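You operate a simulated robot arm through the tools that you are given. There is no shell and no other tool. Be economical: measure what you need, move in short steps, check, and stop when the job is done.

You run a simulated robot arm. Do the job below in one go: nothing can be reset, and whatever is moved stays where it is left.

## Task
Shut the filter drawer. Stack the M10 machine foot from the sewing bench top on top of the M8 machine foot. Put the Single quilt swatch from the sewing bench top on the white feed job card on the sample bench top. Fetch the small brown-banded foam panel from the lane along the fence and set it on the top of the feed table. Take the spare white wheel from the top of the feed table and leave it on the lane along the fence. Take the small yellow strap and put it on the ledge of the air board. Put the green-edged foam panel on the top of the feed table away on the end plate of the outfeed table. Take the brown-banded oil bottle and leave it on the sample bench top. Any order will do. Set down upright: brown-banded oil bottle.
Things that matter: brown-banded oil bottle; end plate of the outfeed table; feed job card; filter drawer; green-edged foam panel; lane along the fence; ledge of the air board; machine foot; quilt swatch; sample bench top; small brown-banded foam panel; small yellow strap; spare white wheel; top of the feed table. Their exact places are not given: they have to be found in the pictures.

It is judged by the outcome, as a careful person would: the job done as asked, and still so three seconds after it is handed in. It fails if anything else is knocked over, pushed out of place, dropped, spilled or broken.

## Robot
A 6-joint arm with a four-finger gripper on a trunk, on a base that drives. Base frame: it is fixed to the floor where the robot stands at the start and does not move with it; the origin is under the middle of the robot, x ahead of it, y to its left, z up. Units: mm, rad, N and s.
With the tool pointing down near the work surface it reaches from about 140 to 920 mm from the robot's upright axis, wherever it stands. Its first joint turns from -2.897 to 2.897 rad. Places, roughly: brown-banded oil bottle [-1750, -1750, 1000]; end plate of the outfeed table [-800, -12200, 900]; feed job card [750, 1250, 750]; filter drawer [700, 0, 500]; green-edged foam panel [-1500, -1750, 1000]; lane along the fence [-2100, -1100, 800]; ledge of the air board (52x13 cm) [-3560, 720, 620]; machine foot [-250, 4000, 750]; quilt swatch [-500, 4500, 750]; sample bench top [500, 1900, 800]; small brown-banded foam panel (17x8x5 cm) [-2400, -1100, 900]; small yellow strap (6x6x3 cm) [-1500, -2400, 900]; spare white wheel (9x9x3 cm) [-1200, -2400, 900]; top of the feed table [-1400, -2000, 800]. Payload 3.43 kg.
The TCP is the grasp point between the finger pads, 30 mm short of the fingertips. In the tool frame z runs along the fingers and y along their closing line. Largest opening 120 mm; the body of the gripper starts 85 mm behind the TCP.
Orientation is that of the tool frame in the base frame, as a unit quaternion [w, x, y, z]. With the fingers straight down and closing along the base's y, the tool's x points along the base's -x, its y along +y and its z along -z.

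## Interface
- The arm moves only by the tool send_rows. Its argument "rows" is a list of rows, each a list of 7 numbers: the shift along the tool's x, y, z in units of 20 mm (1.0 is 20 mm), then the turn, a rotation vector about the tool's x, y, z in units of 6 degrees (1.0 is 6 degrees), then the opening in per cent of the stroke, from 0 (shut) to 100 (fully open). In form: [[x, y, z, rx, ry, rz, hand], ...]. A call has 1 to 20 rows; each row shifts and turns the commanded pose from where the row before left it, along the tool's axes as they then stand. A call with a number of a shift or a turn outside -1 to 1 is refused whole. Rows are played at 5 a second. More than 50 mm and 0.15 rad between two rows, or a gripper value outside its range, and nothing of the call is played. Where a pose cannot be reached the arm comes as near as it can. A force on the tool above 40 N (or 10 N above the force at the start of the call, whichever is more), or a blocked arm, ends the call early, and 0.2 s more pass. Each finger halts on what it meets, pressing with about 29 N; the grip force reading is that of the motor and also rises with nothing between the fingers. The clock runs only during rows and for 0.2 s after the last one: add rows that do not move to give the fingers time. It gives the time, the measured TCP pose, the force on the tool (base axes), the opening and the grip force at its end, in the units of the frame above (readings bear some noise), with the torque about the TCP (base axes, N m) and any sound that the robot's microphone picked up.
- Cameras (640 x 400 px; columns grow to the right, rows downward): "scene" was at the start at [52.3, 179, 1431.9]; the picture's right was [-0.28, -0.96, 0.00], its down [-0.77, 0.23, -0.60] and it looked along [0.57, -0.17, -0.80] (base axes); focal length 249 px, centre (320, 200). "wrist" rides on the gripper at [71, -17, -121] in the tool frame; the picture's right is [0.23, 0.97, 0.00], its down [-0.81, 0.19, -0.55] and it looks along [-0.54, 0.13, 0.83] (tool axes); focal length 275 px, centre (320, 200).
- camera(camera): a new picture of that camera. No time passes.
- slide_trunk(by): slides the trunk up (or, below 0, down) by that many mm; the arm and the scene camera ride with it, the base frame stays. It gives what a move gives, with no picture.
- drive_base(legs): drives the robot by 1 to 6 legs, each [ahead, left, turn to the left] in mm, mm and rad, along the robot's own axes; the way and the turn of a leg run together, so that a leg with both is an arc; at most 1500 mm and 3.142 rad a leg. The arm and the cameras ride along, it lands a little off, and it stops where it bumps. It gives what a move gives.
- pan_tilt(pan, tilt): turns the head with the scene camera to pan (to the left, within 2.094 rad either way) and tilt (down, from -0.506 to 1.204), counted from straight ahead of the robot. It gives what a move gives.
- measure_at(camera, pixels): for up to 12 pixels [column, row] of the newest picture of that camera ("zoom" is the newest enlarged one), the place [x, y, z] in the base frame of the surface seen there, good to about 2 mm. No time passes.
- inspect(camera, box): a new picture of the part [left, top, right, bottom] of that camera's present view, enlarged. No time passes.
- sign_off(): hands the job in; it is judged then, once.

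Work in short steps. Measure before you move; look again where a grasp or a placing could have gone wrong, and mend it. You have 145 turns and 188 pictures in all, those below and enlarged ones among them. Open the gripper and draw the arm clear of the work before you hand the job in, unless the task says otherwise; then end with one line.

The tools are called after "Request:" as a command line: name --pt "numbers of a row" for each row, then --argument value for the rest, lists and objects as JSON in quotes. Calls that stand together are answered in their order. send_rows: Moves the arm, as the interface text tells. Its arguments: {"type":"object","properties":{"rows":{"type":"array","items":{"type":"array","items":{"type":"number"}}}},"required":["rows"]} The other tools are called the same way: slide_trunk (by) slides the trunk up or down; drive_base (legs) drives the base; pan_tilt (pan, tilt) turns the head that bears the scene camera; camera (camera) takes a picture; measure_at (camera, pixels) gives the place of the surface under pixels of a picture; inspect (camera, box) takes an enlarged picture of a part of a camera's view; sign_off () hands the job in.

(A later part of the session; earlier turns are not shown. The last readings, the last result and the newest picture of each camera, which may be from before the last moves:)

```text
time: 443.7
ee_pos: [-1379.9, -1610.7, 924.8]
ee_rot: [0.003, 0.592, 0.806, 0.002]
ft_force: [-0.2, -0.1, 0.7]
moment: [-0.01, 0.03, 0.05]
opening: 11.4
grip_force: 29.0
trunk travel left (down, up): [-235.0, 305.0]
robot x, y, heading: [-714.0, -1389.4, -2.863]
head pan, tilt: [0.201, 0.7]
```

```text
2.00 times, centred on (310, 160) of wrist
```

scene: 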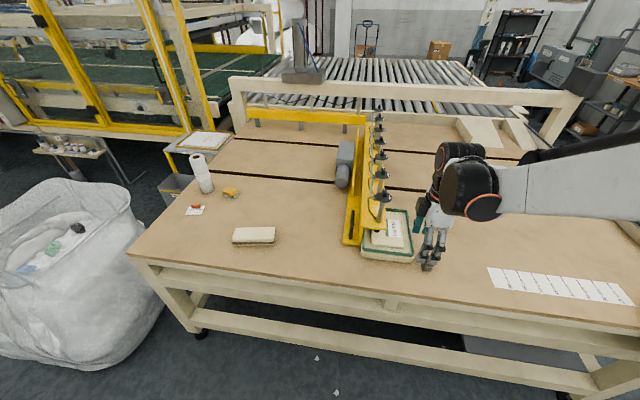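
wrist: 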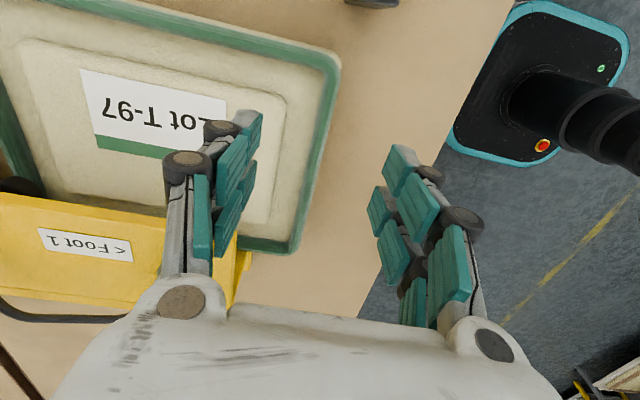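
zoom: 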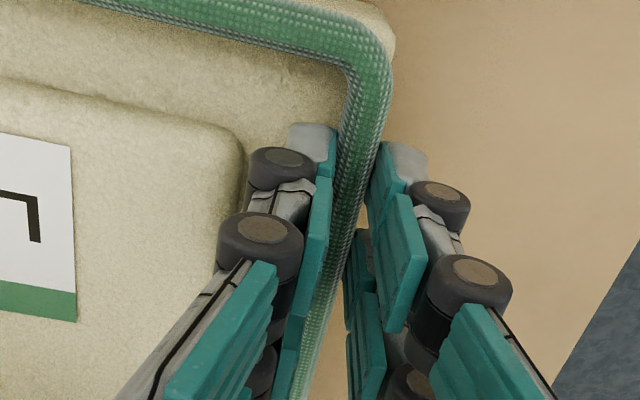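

Pinched firmly (11 mm cord). I drag the panel toward the table edge, first 100 mm.

Request:
send_rows --pt "0 0.5 0 0 0 0 0" --pt "0 0.5 0 0 0 0 0" --pt "0 0.5 0 0 0 0 0" --pt "0 0.5 0 0 0 0 0" --pt "0 0.5 0 0 0 0 0" --pt "0 0.5 0 0 0 0 0" --pt "0 0.5 0 0 0 0 0" --pt "0 0.5 0 0 0 0 0" --pt "0 0.5 0 0 0 0 0" --pt "0 0.5 0 0 0 0 0"

Request:
camera --camera "scene"

```text
time: 445.9
ee_pos: [-1283.8, -1580.8, 926.3]
ee_rot: [0.003, 0.593, 0.805, 0.002]
ft_force: [1.2, -0.4, -0.9]
moment: [-0.06, 0.08, 0.03]
opening: 11.6
grip_force: 29.5
trunk travel left (down, up): [-235.0, 305.0]
robot x, y, heading: [-720.1, -1391.2, -2.867]
head pan, tilt: [0.201, 0.7]
```

```text
70 pictures are left
```

scene: 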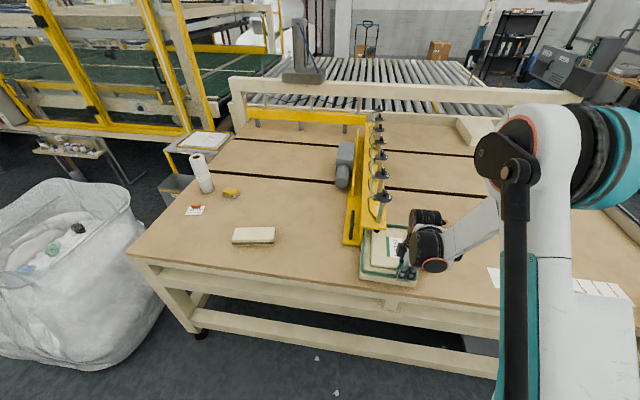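

The panel follows easily and is light. I drag it 110 mm more so that its near side overhangs the edge by about 80 mm.

Request:
send_rows --pt "0 0.5 0 0 0 0 0" --pt "0 0.5 0 0 0 0 0" --pt "0 0.5 0 0 0 0 0" --pt "0 0.5 0 0 0 0 0" --pt "0 0.5 0 0 0 0 0" --pt "0 0.5 0 0 0 0 0" --pt "0 0.5 0 0 0 0 0" --pt "0 0.5 0 0 0 0 0" --pt "0 0.5 0 0 0 0 0" --pt "0 0.5 0 0 0 0 0" --pt "0 0.5 0 0 0 0 0" --pt "0 0 0 0 0 0 12" --pt "0 0 0 0 0 0 20" --pt "0 0 -0.5 0 0 0 20" --pt "0 0 -1 0 0 0 20" --pt "0 0 -1 0 0 0 20" --pt "0 0 -1 0 0 0 20" --pt "0 0 -1 0 0 0 20"

Request:
inspect --camera "scene" --box '[300, 160, 500, 340]'

Request:
camera --camera "wrist"

```text
time: 449.7
ee_pos: [-1188.4, -1551.4, 1025.1]
ee_rot: [0.004, 0.593, 0.805, 0.002]
ft_force: [0.1, 0.2, 0.2]
moment: [-0.01, -0.02, -0.02]
opening: 24.1
grip_force: 0.2
out of reach, approached as far as the arm can: row 10, 11
trunk travel left (down, up): [-235.0, 305.0]
robot x, y, heading: [-715.6, -1384.3, -2.865]
head pan, tilt: [0.201, 0.7]
```

```text
2.22 times, centred on (400, 250) of scene
```

zoom: 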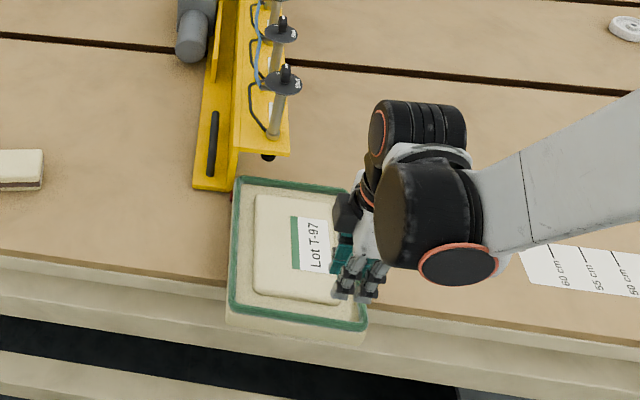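

```text
68 pictures are left
```

wrist: 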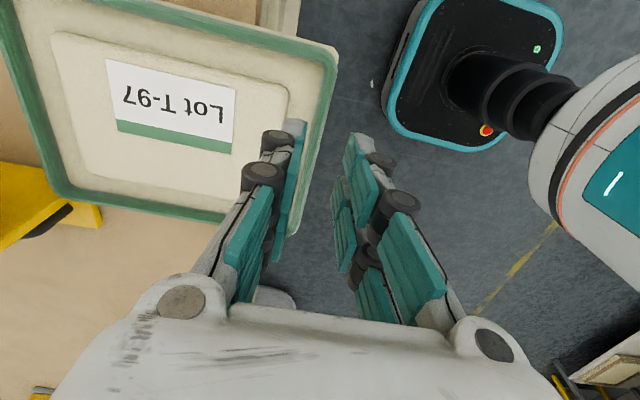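

The panel overhangs the edge. I measure rim corners and the table edge.

Request:
measure_at --camera "zoom" --pixels '[[232, 305], [365, 325], [240, 180], [300, 320], [300, 335], [230, 325], [150, 270], [420, 312], [280, 330], [215, 283], [180, 300], [345, 190]]'

Request:
measure_at --camera "wrist" --pixels '[[335, 60], [300, 225], [325, 110], [60, 195], [100, 225], [200, 235], [280, 20], [315, 160]]'

```text
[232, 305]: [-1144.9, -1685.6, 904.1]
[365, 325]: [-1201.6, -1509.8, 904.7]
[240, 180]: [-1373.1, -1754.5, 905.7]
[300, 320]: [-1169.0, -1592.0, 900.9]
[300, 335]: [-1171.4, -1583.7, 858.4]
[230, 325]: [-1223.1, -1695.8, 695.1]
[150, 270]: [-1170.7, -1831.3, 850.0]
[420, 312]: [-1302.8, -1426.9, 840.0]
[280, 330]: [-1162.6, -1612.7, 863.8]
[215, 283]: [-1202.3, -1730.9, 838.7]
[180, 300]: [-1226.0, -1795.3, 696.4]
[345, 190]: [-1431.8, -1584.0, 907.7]
```

```text
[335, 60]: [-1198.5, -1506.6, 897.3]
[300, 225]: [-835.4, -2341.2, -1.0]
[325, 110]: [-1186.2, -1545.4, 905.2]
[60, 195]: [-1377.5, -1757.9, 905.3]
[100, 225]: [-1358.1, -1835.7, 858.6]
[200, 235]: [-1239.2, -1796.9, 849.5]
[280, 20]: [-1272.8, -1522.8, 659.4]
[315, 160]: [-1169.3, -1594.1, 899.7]
```

Panel aligned, overhang 73 mm (edge at n≈-1677). I back the base 300 mm and turn the tool horizontal, fingers pointing at the table.

Request:
drive_base --legs '[[-300, 0, 0]]'

Request:
send_rows --pt "0 0 0 1 0 0 75" --pt "0 0 0 1 0 0 75" --pt "0 0 0 1 0 0 75" --pt "0 0 0 1 0 0 75" --pt "0 0 0 1 0 0 75" --pt "0 0 0 1 0 0 75" --pt "0 0 0 1 0 0 75" --pt "0 0 0 1 0 0 75" --pt "0 0 0 1 0 0 75" --pt "0 0 0 1 0 0 75" --pt "0 0 0 1 0 0 75" --pt "0 0 0 1 0 0 75" --pt "0 0 0 1 0 0 75" --pt "0 0 0 1 0 0 75" --pt "0 0 0 1 0 0 75"

Request:
camera --camera "scene"

```text
time: 451.8
ee_pos: [-897.6, -1474.3, 1025.0]
ee_rot: [0.003, 0.59, 0.807, 0.001]
ft_force: [-0.1, 0.7, 0.4]
moment: [-0.02, 0.01, -0.02]
opening: 24.0
grip_force: 0.0
trunk travel left (down, up): [-235.0, 305.0]
robot x, y, heading: [-430.6, -1306.5, -2.86]
head pan, tilt: [0.201, 0.7]
```

```text
time: 455.0
ee_pos: [-970.7, -1498.8, 1263.0]
ee_rot: [-0.407, 0.429, 0.582, -0.559]
ft_force: [0.2, -0.6, 0.2]
moment: [0.01, 0.01, 0.01]
opening: 89.9
grip_force: 0.0
out of reach, approached as far as the arm can: row 5, 6, 7, 8, 9, 10, 11, 12, 13, 14, 15
trunk travel left (down, up): [-235.0, 305.0]
robot x, y, heading: [-425.4, -1305.9, -2.861]
head pan, tilt: [0.201, 0.7]
```

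```text
67 pictures are left
```

scene: 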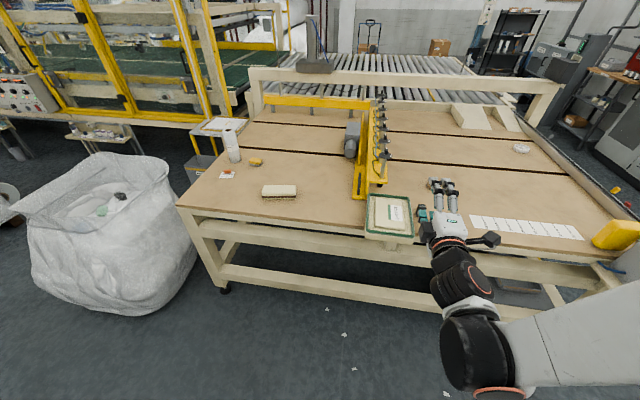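

The tool is nearly horizontal now. I bring it down to panel height in front of the overhang (staying 60 mm short of it).

Request:
send_rows --pt "-0.073 0.94 0.25 0 0 0 75" --pt "-0.073 0.94 0.25 0 0 0 75" --pt "-0.073 0.94 0.25 0 0 0 75" --pt "-0.073 0.94 0.25 0 0 0 75" --pt "-0.073 0.94 0.25 0 0 0 75" --pt "-0.073 0.94 0.25 0 0 0 75" --pt "-0.073 0.94 0.25 0 0 0 75" --pt "-0.073 0.94 0.25 0 0 0 75" --pt "-0.073 0.94 0.25 0 0 0 75" --pt "-0.073 0.94 0.25 0 0 0 75" --pt "-0.073 0.94 0.25 0 0 0 75" --pt "-0.073 0.94 0.25 0 0 0 75" --pt "-0.073 0.94 0.25 0 0 0 75" --pt "-0.073 0.94 0.25 0 0 0 75" --pt "-0.073 0.94 0.25 0 0 0 75" --pt "-0.073 0.94 0.25 0 0 0 75" --pt "-0.073 0.94 0.25 0 0 0 75" --pt "-0.073 0.94 0.25 0 0 0 75" --pt "-0.073 0.94 0.25 0 0 0 75" --pt "-0.073 0.94 0.25 0 0 0 75"

Request:
camera --camera "scene"

Request:
camera --camera "wrist"

```text
time: 459.2
ee_pos: [-1174.1, -1613.7, 1102.4]
ee_rot: [-0.414, 0.42, 0.572, -0.57]
ft_force: [-0.3, 0.4, -0.6]
moment: [0.0, 0.05, 0.01]
opening: 90.0
grip_force: 0.1
out of reach, approached as far as the arm can: row 1, 2, 3, 4, 5, 6, 7, 8, 9, 10, 11, 12, 13, 14, 15, 16, 17, 18, 19, 20
trunk travel left (down, up): [-235.0, 305.0]
robot x, y, heading: [-428.9, -1309.2, -2.86]
head pan, tilt: [0.201, 0.7]
```

```text
66 pictures are left
```

scene: 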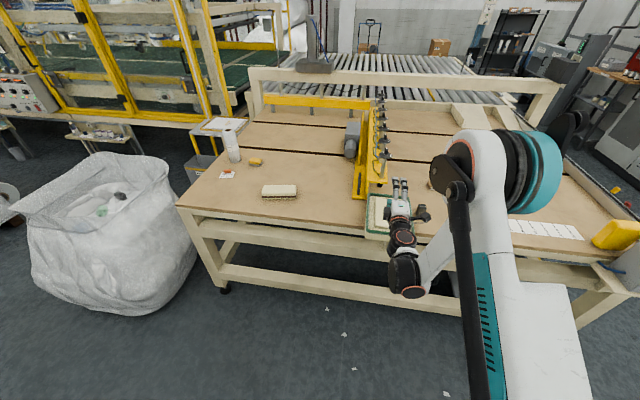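

```text
65 pictures are left
```

wrist: 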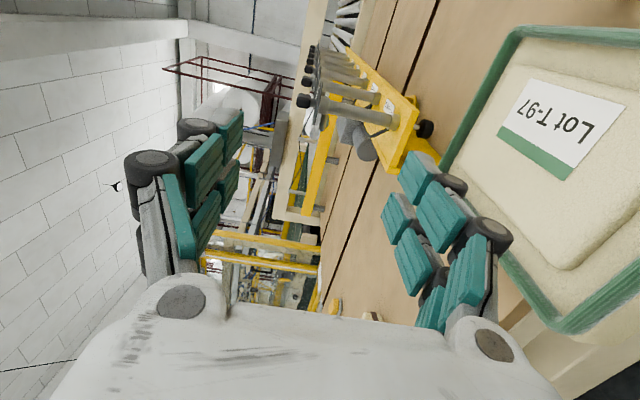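

At this trunk height the arm cannot get lower, but lowering the trunk 224 mm brings the horizontal fingers exactly to panel height. I back the base 170 mm, then lower the trunk.

Request:
drive_base --legs '[[-170, 0, 0]]'

Request:
slide_trunk --by -224

Request:
camera --camera "wrist"

Request:
camera --camera "scene"

```text
time: 460.6
ee_pos: [-1009.1, -1564.1, 1102.9]
ee_rot: [-0.415, 0.421, 0.571, -0.569]
ft_force: [0.2, -0.2, -0.5]
moment: [0.05, 0.02, 0.0]
opening: 89.6
grip_force: 0.2
trunk travel left (down, up): [-235.0, 305.0]
robot x, y, heading: [-265.7, -1261.7, -2.864]
head pan, tilt: [0.201, 0.7]
```

```text
time: 463.0
ee_pos: [-1009.9, -1565.3, 877.6]
ee_rot: [-0.415, 0.421, 0.573, -0.568]
ft_force: [-0.4, -0.2, 0.5]
moment: [0.02, 0.01, 0.02]
opening: 89.9
grip_force: 0.1
trunk travel left (down, up): [-11.0, 529.0]
robot x, y, heading: [-265.9, -1260.0, -2.868]
head pan, tilt: [0.201, 0.7]
```

```text
64 pictures are left
```

wrist: 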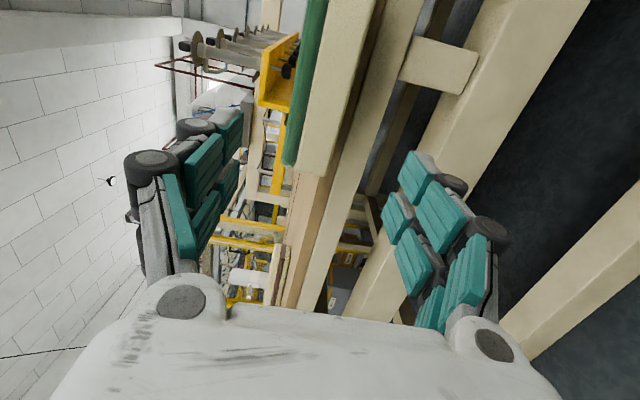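

```text
63 pictures are left
```

scene: 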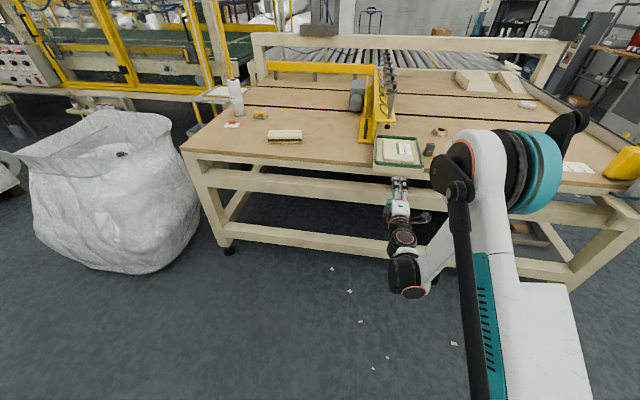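

The fingers are level with the overhanging panel. I drive 186 mm ahead so they straddle it.

Request:
drive_base --legs '[[186, 0, 0]]'

Request:
camera --camera "wrist"

Request:
inspect --camera "scene" --box '[330, 100, 490, 300]'

```text
time: 464.6
ee_pos: [-1191.7, -1612.8, 877.8]
ee_rot: [-0.416, 0.422, 0.571, -0.569]
ft_force: [0.3, 0.4, 0.0]
moment: [0.0, -0.03, -0.01]
opening: 90.0
grip_force: 0.1
trunk travel left (down, up): [-11.0, 529.0]
robot x, y, heading: [-446.5, -1308.7, -2.865]
head pan, tilt: [0.201, 0.7]
```

```text
62 pictures are left
```

wrist: 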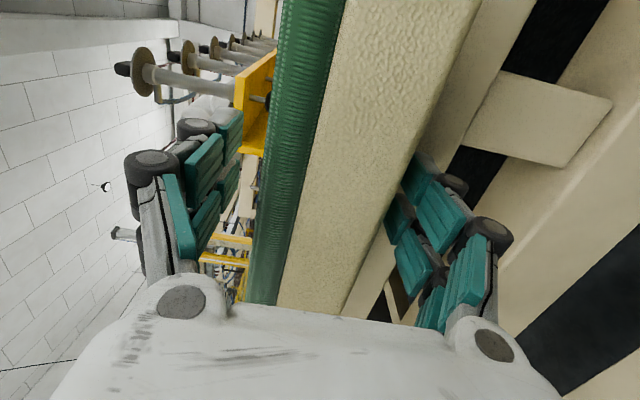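

```text
2.00 times, centred on (410, 200) of scene
```

zoom: 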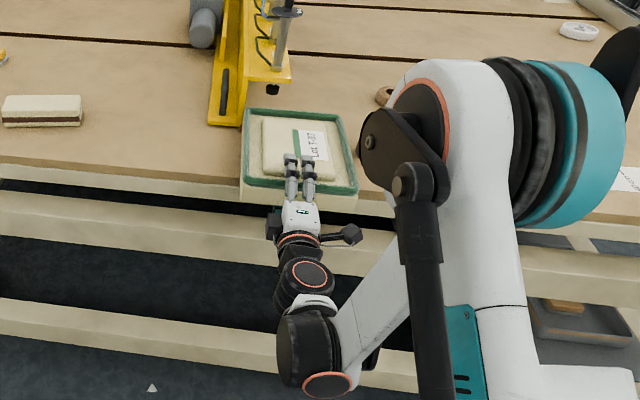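

The fingers straddle the panel edge. I close.

Request:
send_rows --pt "0 0 0 0 0 0 30" --pt "0 0 0 0 0 0 0" --pt "0 0 0 0 0 0 0" --pt "0 0 0 0 0 0 0"

Request:
inspect --camera "scene" --box '[330, 100, 490, 300]'

```text
time: 465.6
ee_pos: [-1191.8, -1612.1, 878.4]
ee_rot: [-0.416, 0.422, 0.572, -0.567]
ft_force: [-0.6, -0.5, 0.5]
moment: [0.0, -0.1, -0.05]
opening: 54.6
grip_force: 29.1
trunk travel left (down, up): [-11.0, 529.0]
robot x, y, heading: [-443.3, -1310.3, -2.869]
head pan, tilt: [0.201, 0.7]
```

```text
2.00 times, centred on (410, 200) of scene
```

zoom: 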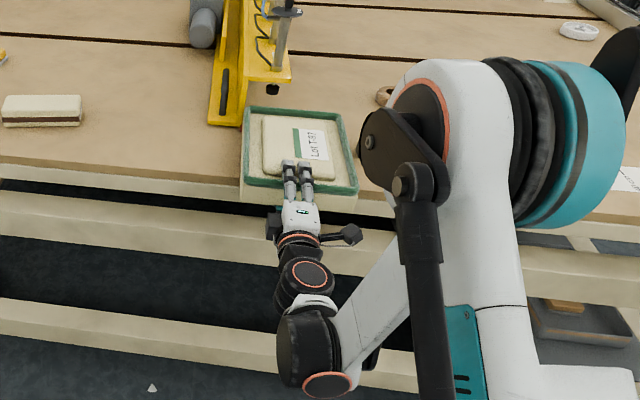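

Gripped at 54.6 mm. I raise the trunk 60 mm and check that the panel hangs level.

Request:
slide_trunk --by 60

Request:
inspect --camera "scene" --box '[330, 100, 490, 300]'

Request:
measure_at --camera "zoom" --pixels '[[245, 190], [355, 195], [250, 115], [340, 125], [300, 190], [280, 112]]'

```text
time: 466.6
ee_pos: [-1191.1, -1612.4, 937.6]
ee_rot: [-0.417, 0.421, 0.572, -0.568]
ft_force: [-0.4, 0.8, -1.0]
moment: [0.03, -0.15, -0.04]
opening: 55.6
grip_force: 29.0
trunk travel left (down, up): [-71.0, 469.0]
robot x, y, heading: [-442.5, -1306.9, -2.867]
head pan, tilt: [0.201, 0.7]
```

```text
2.00 times, centred on (410, 200) of scene
```

zoom: 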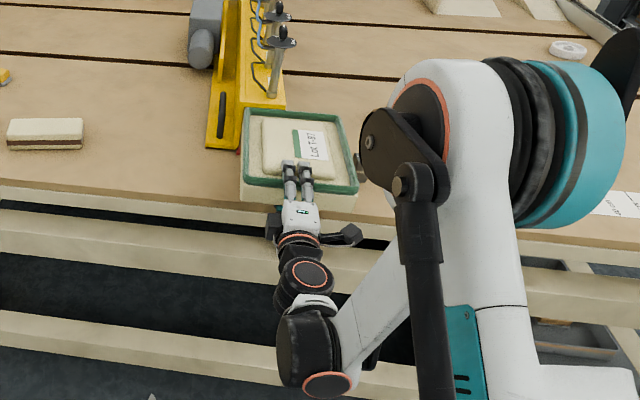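

```text
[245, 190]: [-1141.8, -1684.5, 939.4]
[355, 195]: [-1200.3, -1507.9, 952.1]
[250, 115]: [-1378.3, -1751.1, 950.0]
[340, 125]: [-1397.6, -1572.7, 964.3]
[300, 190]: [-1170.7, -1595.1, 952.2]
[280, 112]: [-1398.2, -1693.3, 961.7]
```

The panel hangs level and is light. I raise it a bit more, back off, turn left along the hall and look ahead.

Request:
slide_trunk --by 120

Request:
drive_base --legs '[[-450, 0, 0], [0, 0, 1.61]]'

Request:
pan_tilt --pan -0.25 --tilt 0.2

Request:
camera --camera "scene"

```text
time: 468.1
ee_pos: [-1191.0, -1612.0, 1058.4]
ee_rot: [-0.416, 0.422, 0.571, -0.568]
ft_force: [2.7, 0.0, -1.6]
moment: [0.29, -0.46, 0.12]
opening: 75.8
grip_force: 29.4
trunk travel left (down, up): [-191.0, 349.0]
robot x, y, heading: [-440.3, -1310.0, -2.87]
head pan, tilt: [0.201, 0.7]
```

```text
time: 474.7
ee_pos: [318.0, -1922.7, 1057.4]
ee_rot: [0.123, -0.122, 0.7, -0.693]
ft_force: [-0.9, 0.8, -1.5]
moment: [0.12, 0.05, -0.02]
opening: 62.2
grip_force: 28.7
trunk travel left (down, up): [-191.0, 349.0]
robot x, y, heading: [-17.2, -1189.3, -1.25]
head pan, tilt: [0.201, 0.7]
```

```text
time: 475.6
ee_pos: [317.2, -1924.6, 1059.1]
ee_rot: [0.124, -0.122, 0.699, -0.693]
ft_force: [0.2, -0.1, 0.2]
moment: [0.09, 0.03, -0.02]
opening: 62.2
grip_force: 28.5
trunk travel left (down, up): [-191.0, 349.0]
robot x, y, heading: [-17.6, -1189.7, -1.249]
head pan, tilt: [-0.25, 0.201]
```

```text
58 pictures are left
```

scene: 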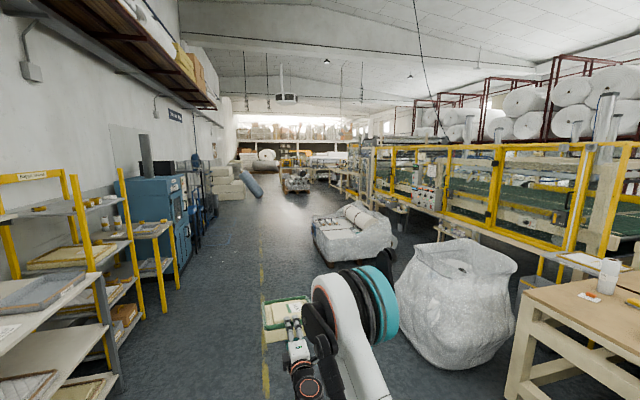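

The opening changed: the panel's far corner probably caught under the clamp flange while rising. I check the panel in the grip and the bar.

Request:
pan_tilt --pan 0.0 --tilt 0.8

Request:
camera --camera "scene"

Request:
camera --camera "wrist"

Request:
pan_tilt --pan -1.3 --tilt 0.4

Request:
camera --camera "scene"

```text
time: 476.6
ee_pos: [318.2, -1924.4, 1057.6]
ee_rot: [0.123, -0.121, 0.7, -0.693]
ft_force: [1.0, -0.2, -1.2]
moment: [0.11, 0.02, -0.02]
opening: 62.3
grip_force: 29.4
trunk travel left (down, up): [-191.0, 349.0]
robot x, y, heading: [-14.7, -1186.3, -1.256]
head pan, tilt: [0.0, 0.799]
```

```text
57 pictures are left
```

scene: 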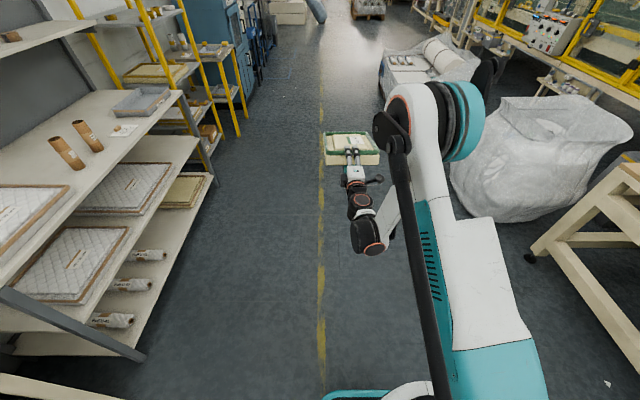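

```text
56 pictures are left
```

wrist: 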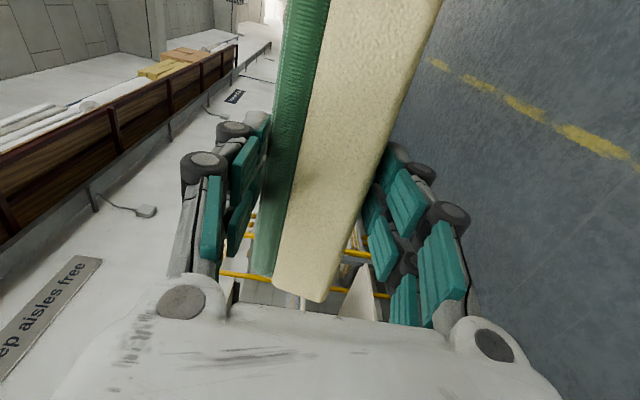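

```text
time: 478.1
ee_pos: [317.0, -1924.4, 1058.0]
ee_rot: [0.123, -0.122, 0.7, -0.693]
ft_force: [0.0, 0.2, -1.2]
moment: [0.1, 0.04, 0.01]
opening: 62.3
grip_force: 29.0
trunk travel left (down, up): [-191.0, 349.0]
robot x, y, heading: [-17.5, -1190.5, -1.249]
head pan, tilt: [-1.3, 0.4]
```

```text
55 pictures are left
```

scene: 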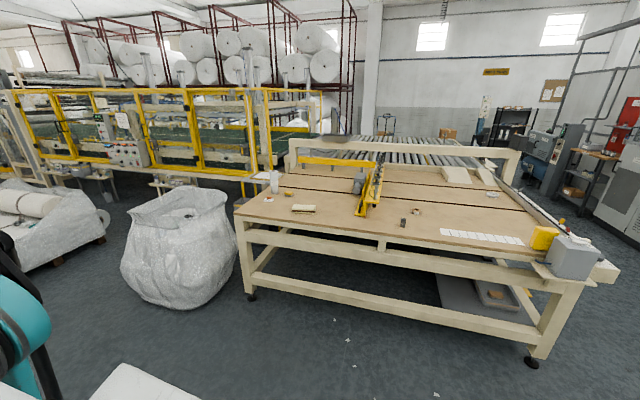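

The bar and the other things on the table stand; I enlarge to be sure, and measure the panel's pose in the grip.

Request:
inspect --camera "scene" --box '[230, 140, 450, 260]'

Request:
pan_tilt --pan 0.0 --tilt 0.6

Request:
inspect --camera "scene" --box '[290, 160, 420, 280]'

Request:
measure_at --camera "wrist" --pixels '[[320, 280], [345, 200], [375, 100], [395, 20], [300, 40], [285, 140], [270, 240]]'

```text
2.91 times, centred on (340, 200) of scene
```

zoom: 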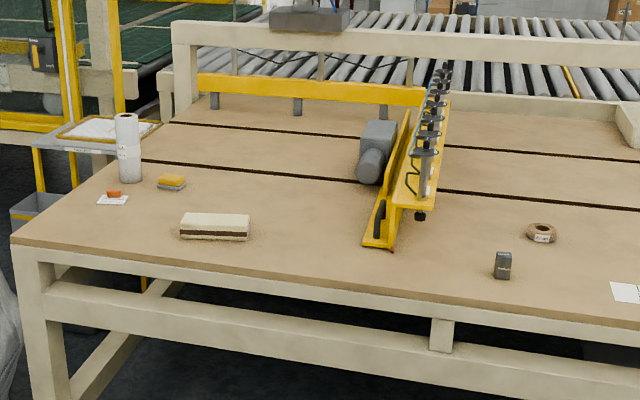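

```text
time: 479.5
ee_pos: [316.8, -1924.8, 1056.9]
ee_rot: [0.123, -0.121, 0.7, -0.693]
ft_force: [0.6, 0.8, -0.2]
moment: [0.13, 0.01, -0.04]
opening: 62.1
grip_force: 29.2
trunk travel left (down, up): [-191.0, 349.0]
robot x, y, heading: [-16.6, -1189.4, -1.251]
head pan, tilt: [0.0, 0.6]
```

```text
3.33 times, centred on (355, 220) of scene
```

zoom: 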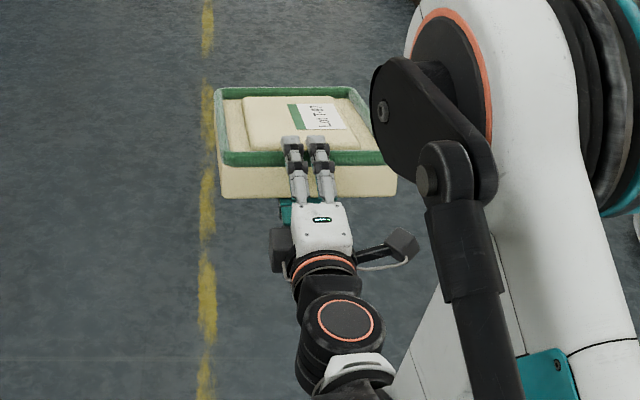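

```text
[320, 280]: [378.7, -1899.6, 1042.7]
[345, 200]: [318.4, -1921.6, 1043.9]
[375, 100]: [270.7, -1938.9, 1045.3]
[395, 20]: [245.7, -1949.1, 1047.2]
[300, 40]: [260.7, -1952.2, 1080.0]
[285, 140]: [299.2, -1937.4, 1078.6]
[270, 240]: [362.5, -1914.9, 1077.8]
```

The bar and block are unharmed. The panel sits almost level; I check pitch on its top.

Request:
measure_at --camera "zoom" --pixels '[[230, 158], [375, 156], [222, 92], [345, 90], [255, 140], [255, 105], [340, 140], [300, 190], [320, 120]]'

```text
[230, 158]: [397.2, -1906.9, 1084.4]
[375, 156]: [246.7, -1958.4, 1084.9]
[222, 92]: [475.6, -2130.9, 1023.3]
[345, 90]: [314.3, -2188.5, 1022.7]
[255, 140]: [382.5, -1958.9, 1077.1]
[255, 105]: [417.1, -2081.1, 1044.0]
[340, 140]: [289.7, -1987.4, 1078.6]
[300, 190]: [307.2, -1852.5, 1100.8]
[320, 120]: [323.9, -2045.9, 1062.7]
```

Panel is pitched 15° nose-down but stably held. Before driving on I take a forward picture and measure the aisle's width.

Request:
pan_tilt --pan -0.05 --tilt 0.3

Request:
camera --camera "scene"

Request:
measure_at --camera "scene" --pixels '[[180, 290], [215, 230], [240, 210], [270, 200], [310, 185], [360, 255], [400, 300], [335, 170], [290, 170], [320, 160], [360, 185], [255, 280]]'

```text
time: 480.3
ee_pos: [317.0, -1924.9, 1058.5]
ee_rot: [0.123, -0.121, 0.7, -0.693]
ft_force: [-1.3, -0.6, -1.2]
moment: [0.1, 0.0, 0.01]
opening: 61.8
grip_force: 29.2
trunk travel left (down, up): [-191.0, 349.0]
robot x, y, heading: [-17.9, -1190.3, -1.249]
head pan, tilt: [-0.051, 0.3]
```

```text
52 pictures are left
```

scene: 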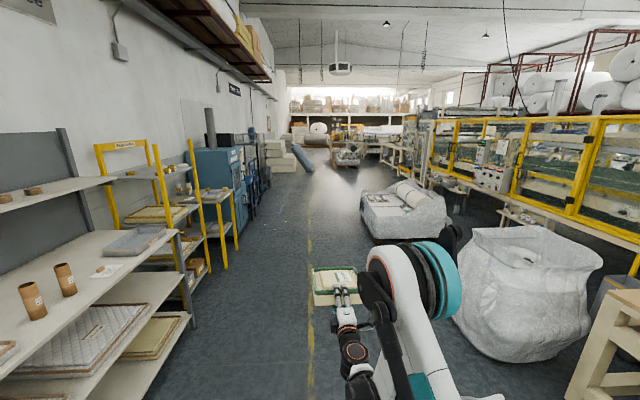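

```text
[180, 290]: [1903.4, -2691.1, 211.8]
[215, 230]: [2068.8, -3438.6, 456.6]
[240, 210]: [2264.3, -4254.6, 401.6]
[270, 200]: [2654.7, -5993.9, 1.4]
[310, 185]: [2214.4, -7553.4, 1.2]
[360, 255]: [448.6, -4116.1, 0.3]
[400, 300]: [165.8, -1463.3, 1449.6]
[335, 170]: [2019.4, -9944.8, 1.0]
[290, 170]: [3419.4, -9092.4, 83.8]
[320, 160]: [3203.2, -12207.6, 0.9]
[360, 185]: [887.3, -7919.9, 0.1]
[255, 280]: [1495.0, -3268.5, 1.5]
```

The aisle is clear between n≈-800 and +900. I shift left 320 mm and drive 4.2 m along it.

Request:
drive_base --legs '[[0, 320, 0], [1400, 0, 0], [1400, 0, 0], [1400, 0, 0]]'

Request:
pan_tilt --pan -0.35 --tilt 0.3

Request:
camera --camera "scene"

```text
time: 502.2
ee_pos: [2126.4, -5733.1, 1058.8]
ee_rot: [0.137, -0.136, 0.697, -0.691]
ft_force: [-0.7, 0.9, -1.5]
moment: [0.07, 0.05, 0.02]
opening: 60.1
grip_force: 28.5
trunk travel left (down, up): [-191.0, 349.0]
robot x, y, heading: [1759.9, -5013.7, -1.209]
head pan, tilt: [-0.051, 0.3]
```

```text
time: 503.0
ee_pos: [2124.9, -5733.9, 1058.7]
ee_rot: [0.137, -0.136, 0.697, -0.691]
ft_force: [-0.2, 0.6, -1.0]
moment: [0.07, 0.06, 0.02]
opening: 60.3
grip_force: 28.7
trunk travel left (down, up): [-191.0, 349.0]
robot x, y, heading: [1756.2, -5015.4, -1.21]
head pan, tilt: [-0.351, 0.3]
```

```text
51 pictures are left
```

scene: 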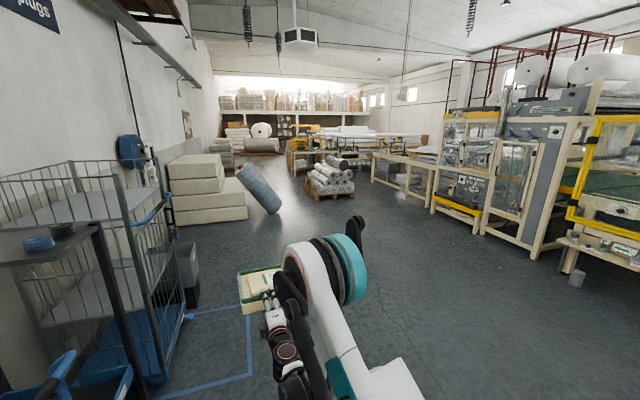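

Ahead right I see the line's outfeed tables around (400,160). I measure and enlarge.

Request:
measure_at --camera "scene" --pixels '[[375, 155], [400, 158], [430, 160], [330, 195], [375, 185], [440, 150], [390, 200], [350, 190], [470, 225], [310, 170], [345, 140], [420, 148]]'

Request:
inspect --camera "scene" --box '[280, 100, 460, 220]'

```text
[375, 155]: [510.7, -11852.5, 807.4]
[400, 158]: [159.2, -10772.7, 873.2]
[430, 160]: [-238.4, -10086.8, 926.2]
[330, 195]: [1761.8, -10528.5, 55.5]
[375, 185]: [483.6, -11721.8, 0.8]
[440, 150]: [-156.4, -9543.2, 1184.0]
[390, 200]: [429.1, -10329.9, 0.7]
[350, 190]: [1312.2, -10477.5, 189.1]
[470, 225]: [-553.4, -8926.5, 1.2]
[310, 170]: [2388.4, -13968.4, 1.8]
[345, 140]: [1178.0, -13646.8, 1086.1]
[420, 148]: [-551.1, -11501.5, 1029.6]
```

```text
3.33 times, centred on (370, 160) of scene
```

zoom: 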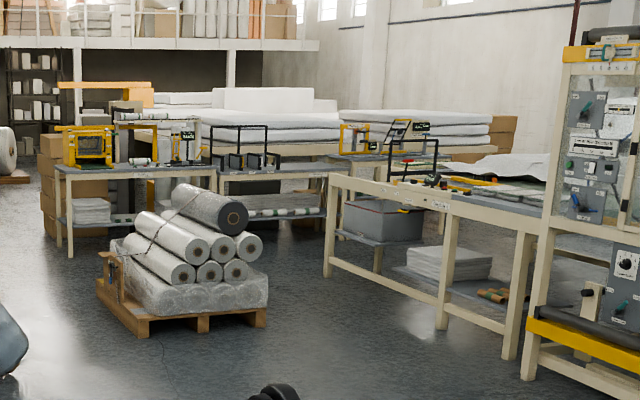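

The outfeed table runs along n≈-3165 to its end at t≈-11430; rolls stand on a pallet at n≈-1500..-2000. I turn right and drive diagonally to a point in front of the line at about (n -2400, t -8300).

Request:
drive_base --legs '[[0, 0, -0.749], [1304, 0, 0], [1304, 0, 0], [1304, 0, 0], [0, 0, 0.7]]'

Request:
pan_tilt --pan -0.3 --tilt 0.3

Request:
camera --camera "scene"

```text
time: 525.6
ee_pos: [744.9, -9359.5, 1058.0]
ee_rot: [0.142, -0.141, 0.696, -0.69]
ft_force: [-0.4, 0.7, -0.9]
moment: [0.08, 0.01, 0.0]
opening: 58.6
grip_force: 29.1
trunk travel left (down, up): [-191.0, 349.0]
robot x, y, heading: [368.3, -8643.5, -1.202]
head pan, tilt: [-0.351, 0.3]
```

```text
time: 526.2
ee_pos: [744.7, -9360.7, 1058.4]
ee_rot: [0.142, -0.141, 0.696, -0.689]
ft_force: [0.6, -0.2, -1.0]
moment: [0.09, 0.01, 0.0]
opening: 58.5
grip_force: 29.1
trunk travel left (down, up): [-191.0, 349.0]
robot x, y, heading: [371.5, -8644.8, -1.198]
head pan, tilt: [-0.3, 0.3]
```

```text
49 pictures are left
```

scene: 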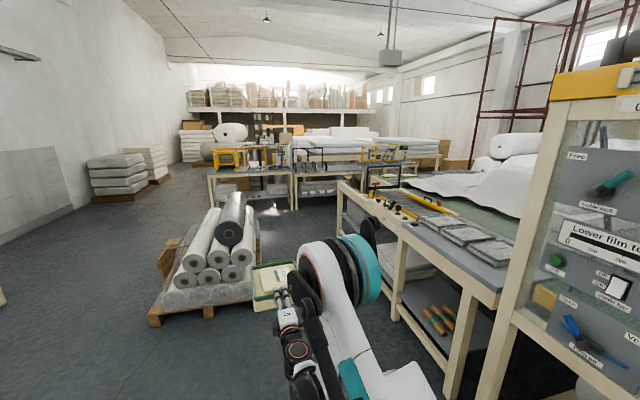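

The outfeed table is at right front. I enlarge it to find the end plate.

Request:
inspect --camera "scene" --box '[320, 140, 540, 300]'

Request:
measure_at --camera "scene" --pixels '[[342, 188], [390, 215], [440, 255], [485, 248], [500, 290], [400, 195], [460, 215], [385, 190], [500, 210], [365, 180], [410, 260], [255, 240]]'

```text
2.50 times, centred on (430, 220) of scene
```

zoom: 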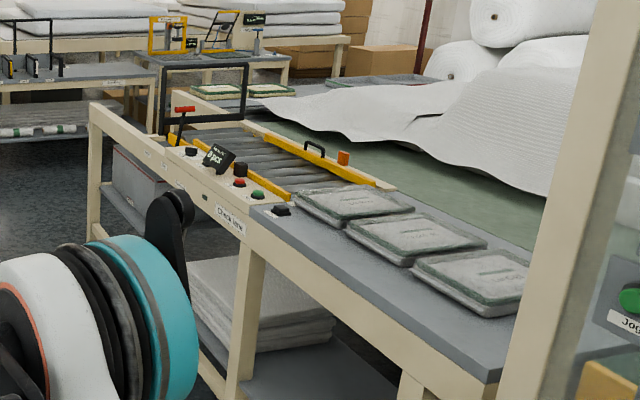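

```text
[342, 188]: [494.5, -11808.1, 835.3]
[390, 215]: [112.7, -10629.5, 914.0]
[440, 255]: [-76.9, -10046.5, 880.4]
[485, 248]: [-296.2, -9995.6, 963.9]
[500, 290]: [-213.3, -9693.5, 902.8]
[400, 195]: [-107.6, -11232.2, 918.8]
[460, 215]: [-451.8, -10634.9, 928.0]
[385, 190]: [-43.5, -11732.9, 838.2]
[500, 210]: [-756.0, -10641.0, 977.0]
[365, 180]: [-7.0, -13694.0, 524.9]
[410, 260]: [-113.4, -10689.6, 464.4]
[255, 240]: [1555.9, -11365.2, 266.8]
```

Beyond the belt there is a grey end plate with green-edged panels at zoom (215–270,90). I measure it.

Request:
measure_at --camera "zoom" --pixels '[[215, 90], [270, 90], [245, 95], [300, 92], [330, 85], [400, 82], [360, 92], [225, 55], [160, 60], [130, 75], [90, 110], [330, 70]]'

Request:
inspect --camera "scene" --box '[370, 150, 480, 210]'

```text
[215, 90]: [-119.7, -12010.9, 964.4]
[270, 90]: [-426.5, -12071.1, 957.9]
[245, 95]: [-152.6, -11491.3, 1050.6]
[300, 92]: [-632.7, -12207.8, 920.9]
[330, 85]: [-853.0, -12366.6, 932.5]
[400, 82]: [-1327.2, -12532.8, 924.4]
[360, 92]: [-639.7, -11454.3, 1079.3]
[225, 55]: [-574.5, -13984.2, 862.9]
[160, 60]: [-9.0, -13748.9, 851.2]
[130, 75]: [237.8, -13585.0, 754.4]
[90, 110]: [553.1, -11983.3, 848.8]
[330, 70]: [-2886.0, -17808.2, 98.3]
```

```text
5.82 times, centred on (425, 180) of scene
```

zoom: 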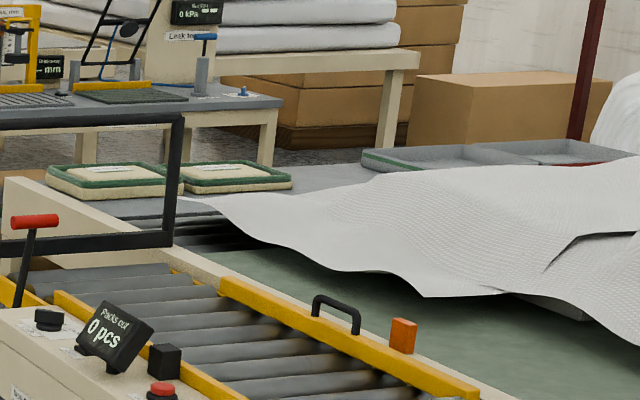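

The end plate (z≈915) is beyond the belt at t≈-11350, n≈-3700..-5100, with a free gap near n≈-4400. I must come from its far side: I turn round here (open side), then back along the passage between pallet and table.

Request:
slide_trunk --by 90

Request:
drive_base --legs '[[0, 0, 3.083], [0, 260, 0], [-1000, 0, 0], [-1000, 0, 0]]'

Request:
pan_tilt --pan 2.0 --tilt 0.5

Request:
camera --camera "scene"

```text
time: 527.4
ee_pos: [745.5, -9360.3, 1147.4]
ee_rot: [0.142, -0.141, 0.696, -0.69]
ft_force: [1.0, 0.5, -1.4]
moment: [0.12, 0.02, 0.01]
opening: 58.3
grip_force: 29.1
trunk travel left (down, up): [-281.0, 259.0]
robot x, y, heading: [368.8, -8644.6, -1.194]
head pan, tilt: [-0.3, 0.3]
```

```text
time: 546.1
ee_pos: [410.1, -9891.8, 1149.0]
ee_rot: [-0.694, 0.7, 0.117, -0.118]
ft_force: [0.8, -0.1, -0.9]
moment: [-0.14, -0.01, 0.02]
opening: 57.0
grip_force: 28.9
trunk travel left (down, up): [-281.0, 259.0]
robot x, y, heading: [737.6, -10630.5, 1.879]
head pan, tilt: [-0.3, 0.3]
```

```text
time: 548.2
ee_pos: [410.5, -9891.2, 1149.1]
ee_rot: [-0.694, 0.7, 0.117, -0.118]
ft_force: [-0.6, 0.3, -1.0]
moment: [-0.12, -0.01, 0.01]
opening: 57.1
grip_force: 29.6
trunk travel left (down, up): [-281.0, 259.0]
robot x, y, heading: [734.3, -10627.3, 1.876]
head pan, tilt: [2.0, 0.499]
```

```text
46 pictures are left
```

scene: 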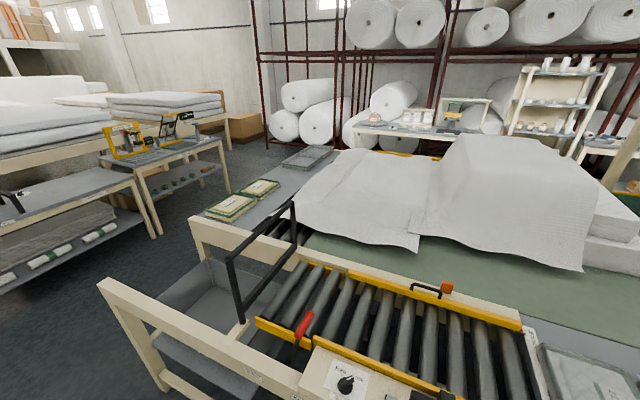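

I see the end plate with two panels at (229,207),(262,188), trays at (308,156) and free plate between and beyond. I measure.

Request:
measure_at --camera "scene" --pixels '[[203, 215], [245, 218], [280, 192], [262, 180], [290, 165], [310, 165], [330, 150], [270, 205], [285, 175], [300, 180], [315, 172], [295, 190]]'

Request:
measure_at --camera "scene" --pixels '[[100, 285], [145, 180], [222, 140], [160, 235], [232, 190], [200, 205], [150, 260], [180, 215], [250, 170], [225, 160], [20, 295], [240, 215]]'

Request:
inspect --camera "scene" --box '[180, 130, 360, 240]'

```text
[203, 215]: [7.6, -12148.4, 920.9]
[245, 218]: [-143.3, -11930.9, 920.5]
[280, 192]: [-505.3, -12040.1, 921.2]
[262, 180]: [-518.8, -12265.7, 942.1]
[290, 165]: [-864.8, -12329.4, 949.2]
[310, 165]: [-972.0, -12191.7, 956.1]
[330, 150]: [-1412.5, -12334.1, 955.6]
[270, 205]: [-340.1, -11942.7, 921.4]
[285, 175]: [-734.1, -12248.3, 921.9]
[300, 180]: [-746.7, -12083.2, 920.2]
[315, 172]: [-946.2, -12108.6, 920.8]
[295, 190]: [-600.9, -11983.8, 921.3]
```

```text
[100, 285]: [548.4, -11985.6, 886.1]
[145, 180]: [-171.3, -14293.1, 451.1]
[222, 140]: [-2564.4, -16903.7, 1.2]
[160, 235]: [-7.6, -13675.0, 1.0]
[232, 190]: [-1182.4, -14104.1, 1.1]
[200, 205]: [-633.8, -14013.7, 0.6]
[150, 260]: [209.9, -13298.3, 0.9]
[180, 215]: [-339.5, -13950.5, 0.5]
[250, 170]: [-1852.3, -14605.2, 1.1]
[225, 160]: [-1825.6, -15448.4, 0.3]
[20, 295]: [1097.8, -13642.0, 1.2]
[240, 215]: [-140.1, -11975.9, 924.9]
```

```text
3.56 times, centred on (270, 185) of scene
```

zoom: 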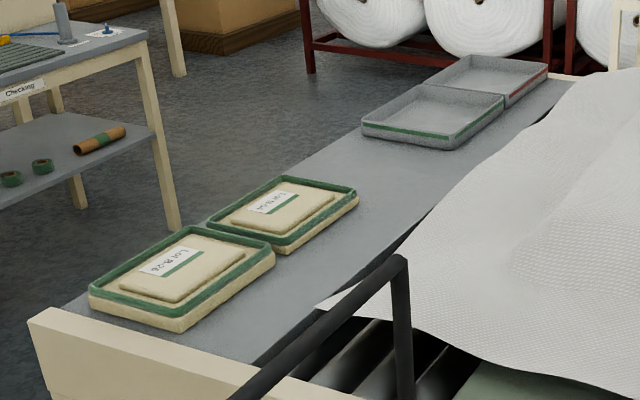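

The free gap on the plate is n≈-4275..-4600, t≈-11560..-11210, z=921. I back 2.17 m past the table's end, then slide left behind the plate.

Request:
drive_base --legs '[[-1084, 0, 0], [-1084, 0, 0.008], [0, 880, 0], [0, 880, 0]]'

Request:
pan_tilt --pan 0.1 --tilt 0.65

Request:
camera --camera "scene"

```text
time: 567.4
ee_pos: [-647.0, -12513.1, 1147.9]
ee_rot: [-0.693, 0.7, 0.121, -0.123]
ft_force: [-0.3, 0.3, -0.9]
moment: [-0.16, -0.05, -0.02]
opening: 56.6
grip_force: 29.3
trunk travel left (down, up): [-281.0, 259.0]
robot x, y, heading: [-309.9, -13247.1, 1.887]
head pan, tilt: [2.0, 0.499]
```

```text
time: 569.3
ee_pos: [-647.4, -12512.5, 1148.7]
ee_rot: [-0.693, 0.699, 0.122, -0.123]
ft_force: [-0.4, 0.3, 0.0]
moment: [-0.15, -0.02, -0.01]
opening: 56.1
grip_force: 29.4
trunk travel left (down, up): [-281.0, 259.0]
robot x, y, heading: [-311.2, -13248.8, 1.889]
head pan, tilt: [0.099, 0.649]
```

```text
44 pictures are left
```

scene: 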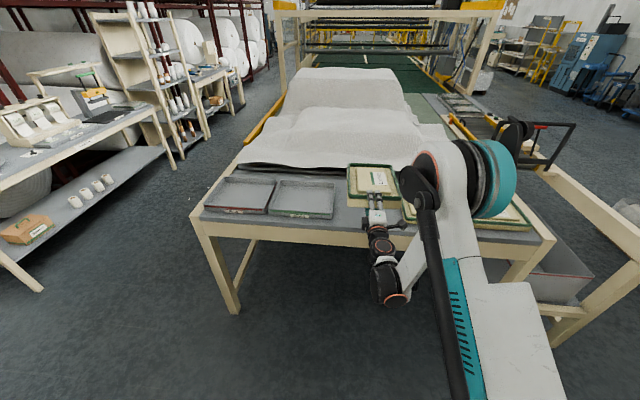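

I am behind the plate; the gap lies between the tray's right side (335,200) and the panel at (405,215). I measure its limits and the held panel.

Request:
inspect --camera "scene" --box '[260, 150, 440, 260]'

Request:
measure_at --camera "scene" --pixels '[[331, 215], [335, 185], [404, 218], [345, 232], [345, 222], [407, 210], [348, 203], [395, 203], [352, 168], [392, 168], [372, 183], [380, 240]]'

```text
3.56 times, centred on (350, 205) of scene
```

zoom: 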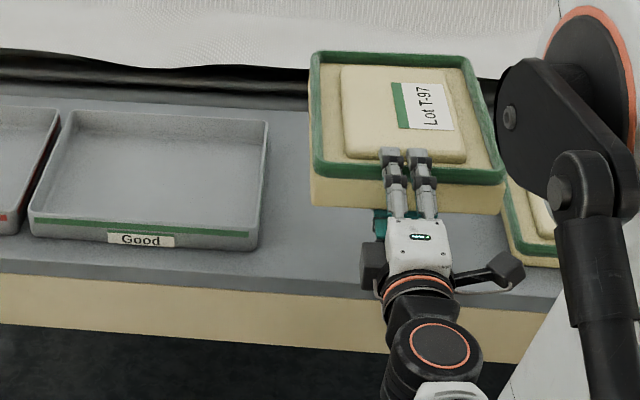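

```text
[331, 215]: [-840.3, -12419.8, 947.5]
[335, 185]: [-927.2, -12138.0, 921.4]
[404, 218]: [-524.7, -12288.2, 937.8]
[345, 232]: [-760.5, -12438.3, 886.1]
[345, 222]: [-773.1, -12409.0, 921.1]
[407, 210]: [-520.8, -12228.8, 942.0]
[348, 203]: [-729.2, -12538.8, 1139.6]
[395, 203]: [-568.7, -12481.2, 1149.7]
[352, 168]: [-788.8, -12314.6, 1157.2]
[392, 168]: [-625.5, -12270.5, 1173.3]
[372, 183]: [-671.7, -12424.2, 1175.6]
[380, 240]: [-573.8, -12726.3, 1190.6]
```

The held panel is centred on the gap (n -4560..-4372 within -4624..-4284). I drive 75 mm ahead and lower the trunk 180 mm.

Request:
drive_base --legs '[[75, 0, 0]]'

Request:
slide_trunk --by -180

Request:
pan_tilt --pan 0.1 --tilt 0.75

Request:
inspect --camera "scene" --box '[270, 110, 430, 240]'

Request:
measure_at --camera "zoom" --pixels '[[320, 130], [420, 130], [300, 200], [450, 200], [300, 250], [300, 230], [200, 250], [440, 230], [330, 160]]'

```text
time: 570.4
ee_pos: [-670.2, -12439.4, 1147.9]
ee_rot: [-0.693, 0.7, 0.121, -0.123]
ft_force: [-0.2, -0.1, -1.7]
moment: [-0.08, -0.02, -0.02]
opening: 56.3
grip_force: 29.2
trunk travel left (down, up): [-281.0, 259.0]
robot x, y, heading: [-336.0, -13173.7, 1.889]
head pan, tilt: [0.099, 0.649]
```

```text
time: 572.4
ee_pos: [-669.8, -12442.2, 967.7]
ee_rot: [-0.693, 0.7, 0.121, -0.122]
ft_force: [0.0, 0.1, -1.7]
moment: [-0.12, -0.08, 0.01]
opening: 56.1
grip_force: 28.9
trunk travel left (down, up): [-101.0, 439.0]
robot x, y, heading: [-332.2, -13170.9, 1.89]
head pan, tilt: [0.099, 0.649]
```

```text
time: 573.0
ee_pos: [-669.6, -12442.0, 968.8]
ee_rot: [-0.693, 0.7, 0.121, -0.123]
ft_force: [0.3, 0.4, -1.5]
moment: [-0.1, -0.04, -0.02]
opening: 56.3
grip_force: 29.3
trunk travel left (down, up): [-101.0, 439.0]
robot x, y, heading: [-331.0, -13176.6, 1.89]
head pan, tilt: [0.099, 0.75]
```

```text
3.08 times, centred on (350, 175) of scene
```

zoom: 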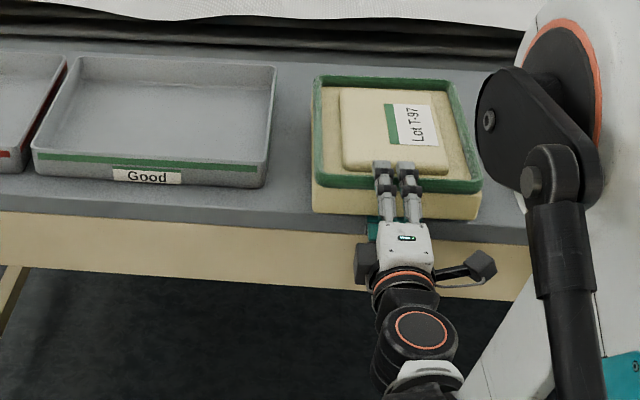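

```text
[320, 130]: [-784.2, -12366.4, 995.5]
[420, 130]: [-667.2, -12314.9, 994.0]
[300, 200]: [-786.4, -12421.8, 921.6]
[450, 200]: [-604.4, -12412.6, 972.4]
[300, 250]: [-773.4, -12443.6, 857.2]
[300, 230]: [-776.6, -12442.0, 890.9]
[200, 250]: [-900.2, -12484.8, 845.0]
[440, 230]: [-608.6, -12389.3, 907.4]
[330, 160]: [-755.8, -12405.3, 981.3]
```

Panel is 18 mm above the plate. I back 12 mm for finger clearance and lower the trunk 15 mm.

Request:
drive_base --legs '[[-12, 0, 0]]'

Request:
slide_trunk --by -15

Request:
inspect --camera "scene" --box '[320, 120, 420, 210]'

```text
time: 573.8
ee_pos: [-665.4, -12452.4, 967.5]
ee_rot: [-0.693, 0.7, 0.122, -0.123]
ft_force: [1.0, 0.3, 0.5]
moment: [-0.12, -0.03, -0.01]
opening: 56.2
grip_force: 28.5
trunk travel left (down, up): [-101.0, 439.0]
robot x, y, heading: [-335.6, -13185.8, 1.889]
head pan, tilt: [0.099, 0.75]
```

```text
time: 574.4
ee_pos: [-666.5, -12452.5, 953.4]
ee_rot: [-0.694, 0.699, 0.121, -0.123]
ft_force: [0.3, -0.3, -0.1]
moment: [-0.16, -0.04, 0.01]
opening: 56.3
grip_force: 29.3
trunk travel left (down, up): [-86.0, 454.0]
robot x, y, heading: [-332.8, -13186.7, 1.885]
head pan, tilt: [0.099, 0.75]
```

```text
4.44 times, centred on (370, 165) of scene
```

zoom: 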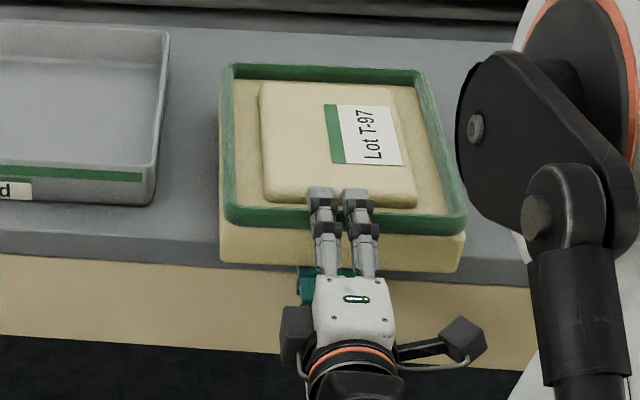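

Nearly down. I lower 4 mm and read the force.

Request:
slide_trunk --by -4

Request:
measure_at --camera "zoom" --pixels '[[340, 75], [240, 75], [345, 218], [240, 212], [300, 100], [420, 200]]'

```text
time: 574.9
ee_pos: [-666.0, -12453.4, 949.2]
ee_rot: [-0.692, 0.701, 0.121, -0.123]
ft_force: [0.2, 0.2, 0.0]
moment: [0.19, -0.03, -0.06]
opening: 55.9
grip_force: 29.0
trunk travel left (down, up): [-82.0, 458.0]
robot x, y, heading: [-329.4, -13188.7, 1.887]
head pan, tilt: [0.099, 0.75]
```

```text
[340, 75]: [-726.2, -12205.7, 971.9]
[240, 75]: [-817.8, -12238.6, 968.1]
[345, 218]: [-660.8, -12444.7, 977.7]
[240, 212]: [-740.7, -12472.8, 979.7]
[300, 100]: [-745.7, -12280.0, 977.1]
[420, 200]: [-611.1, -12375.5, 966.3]
```

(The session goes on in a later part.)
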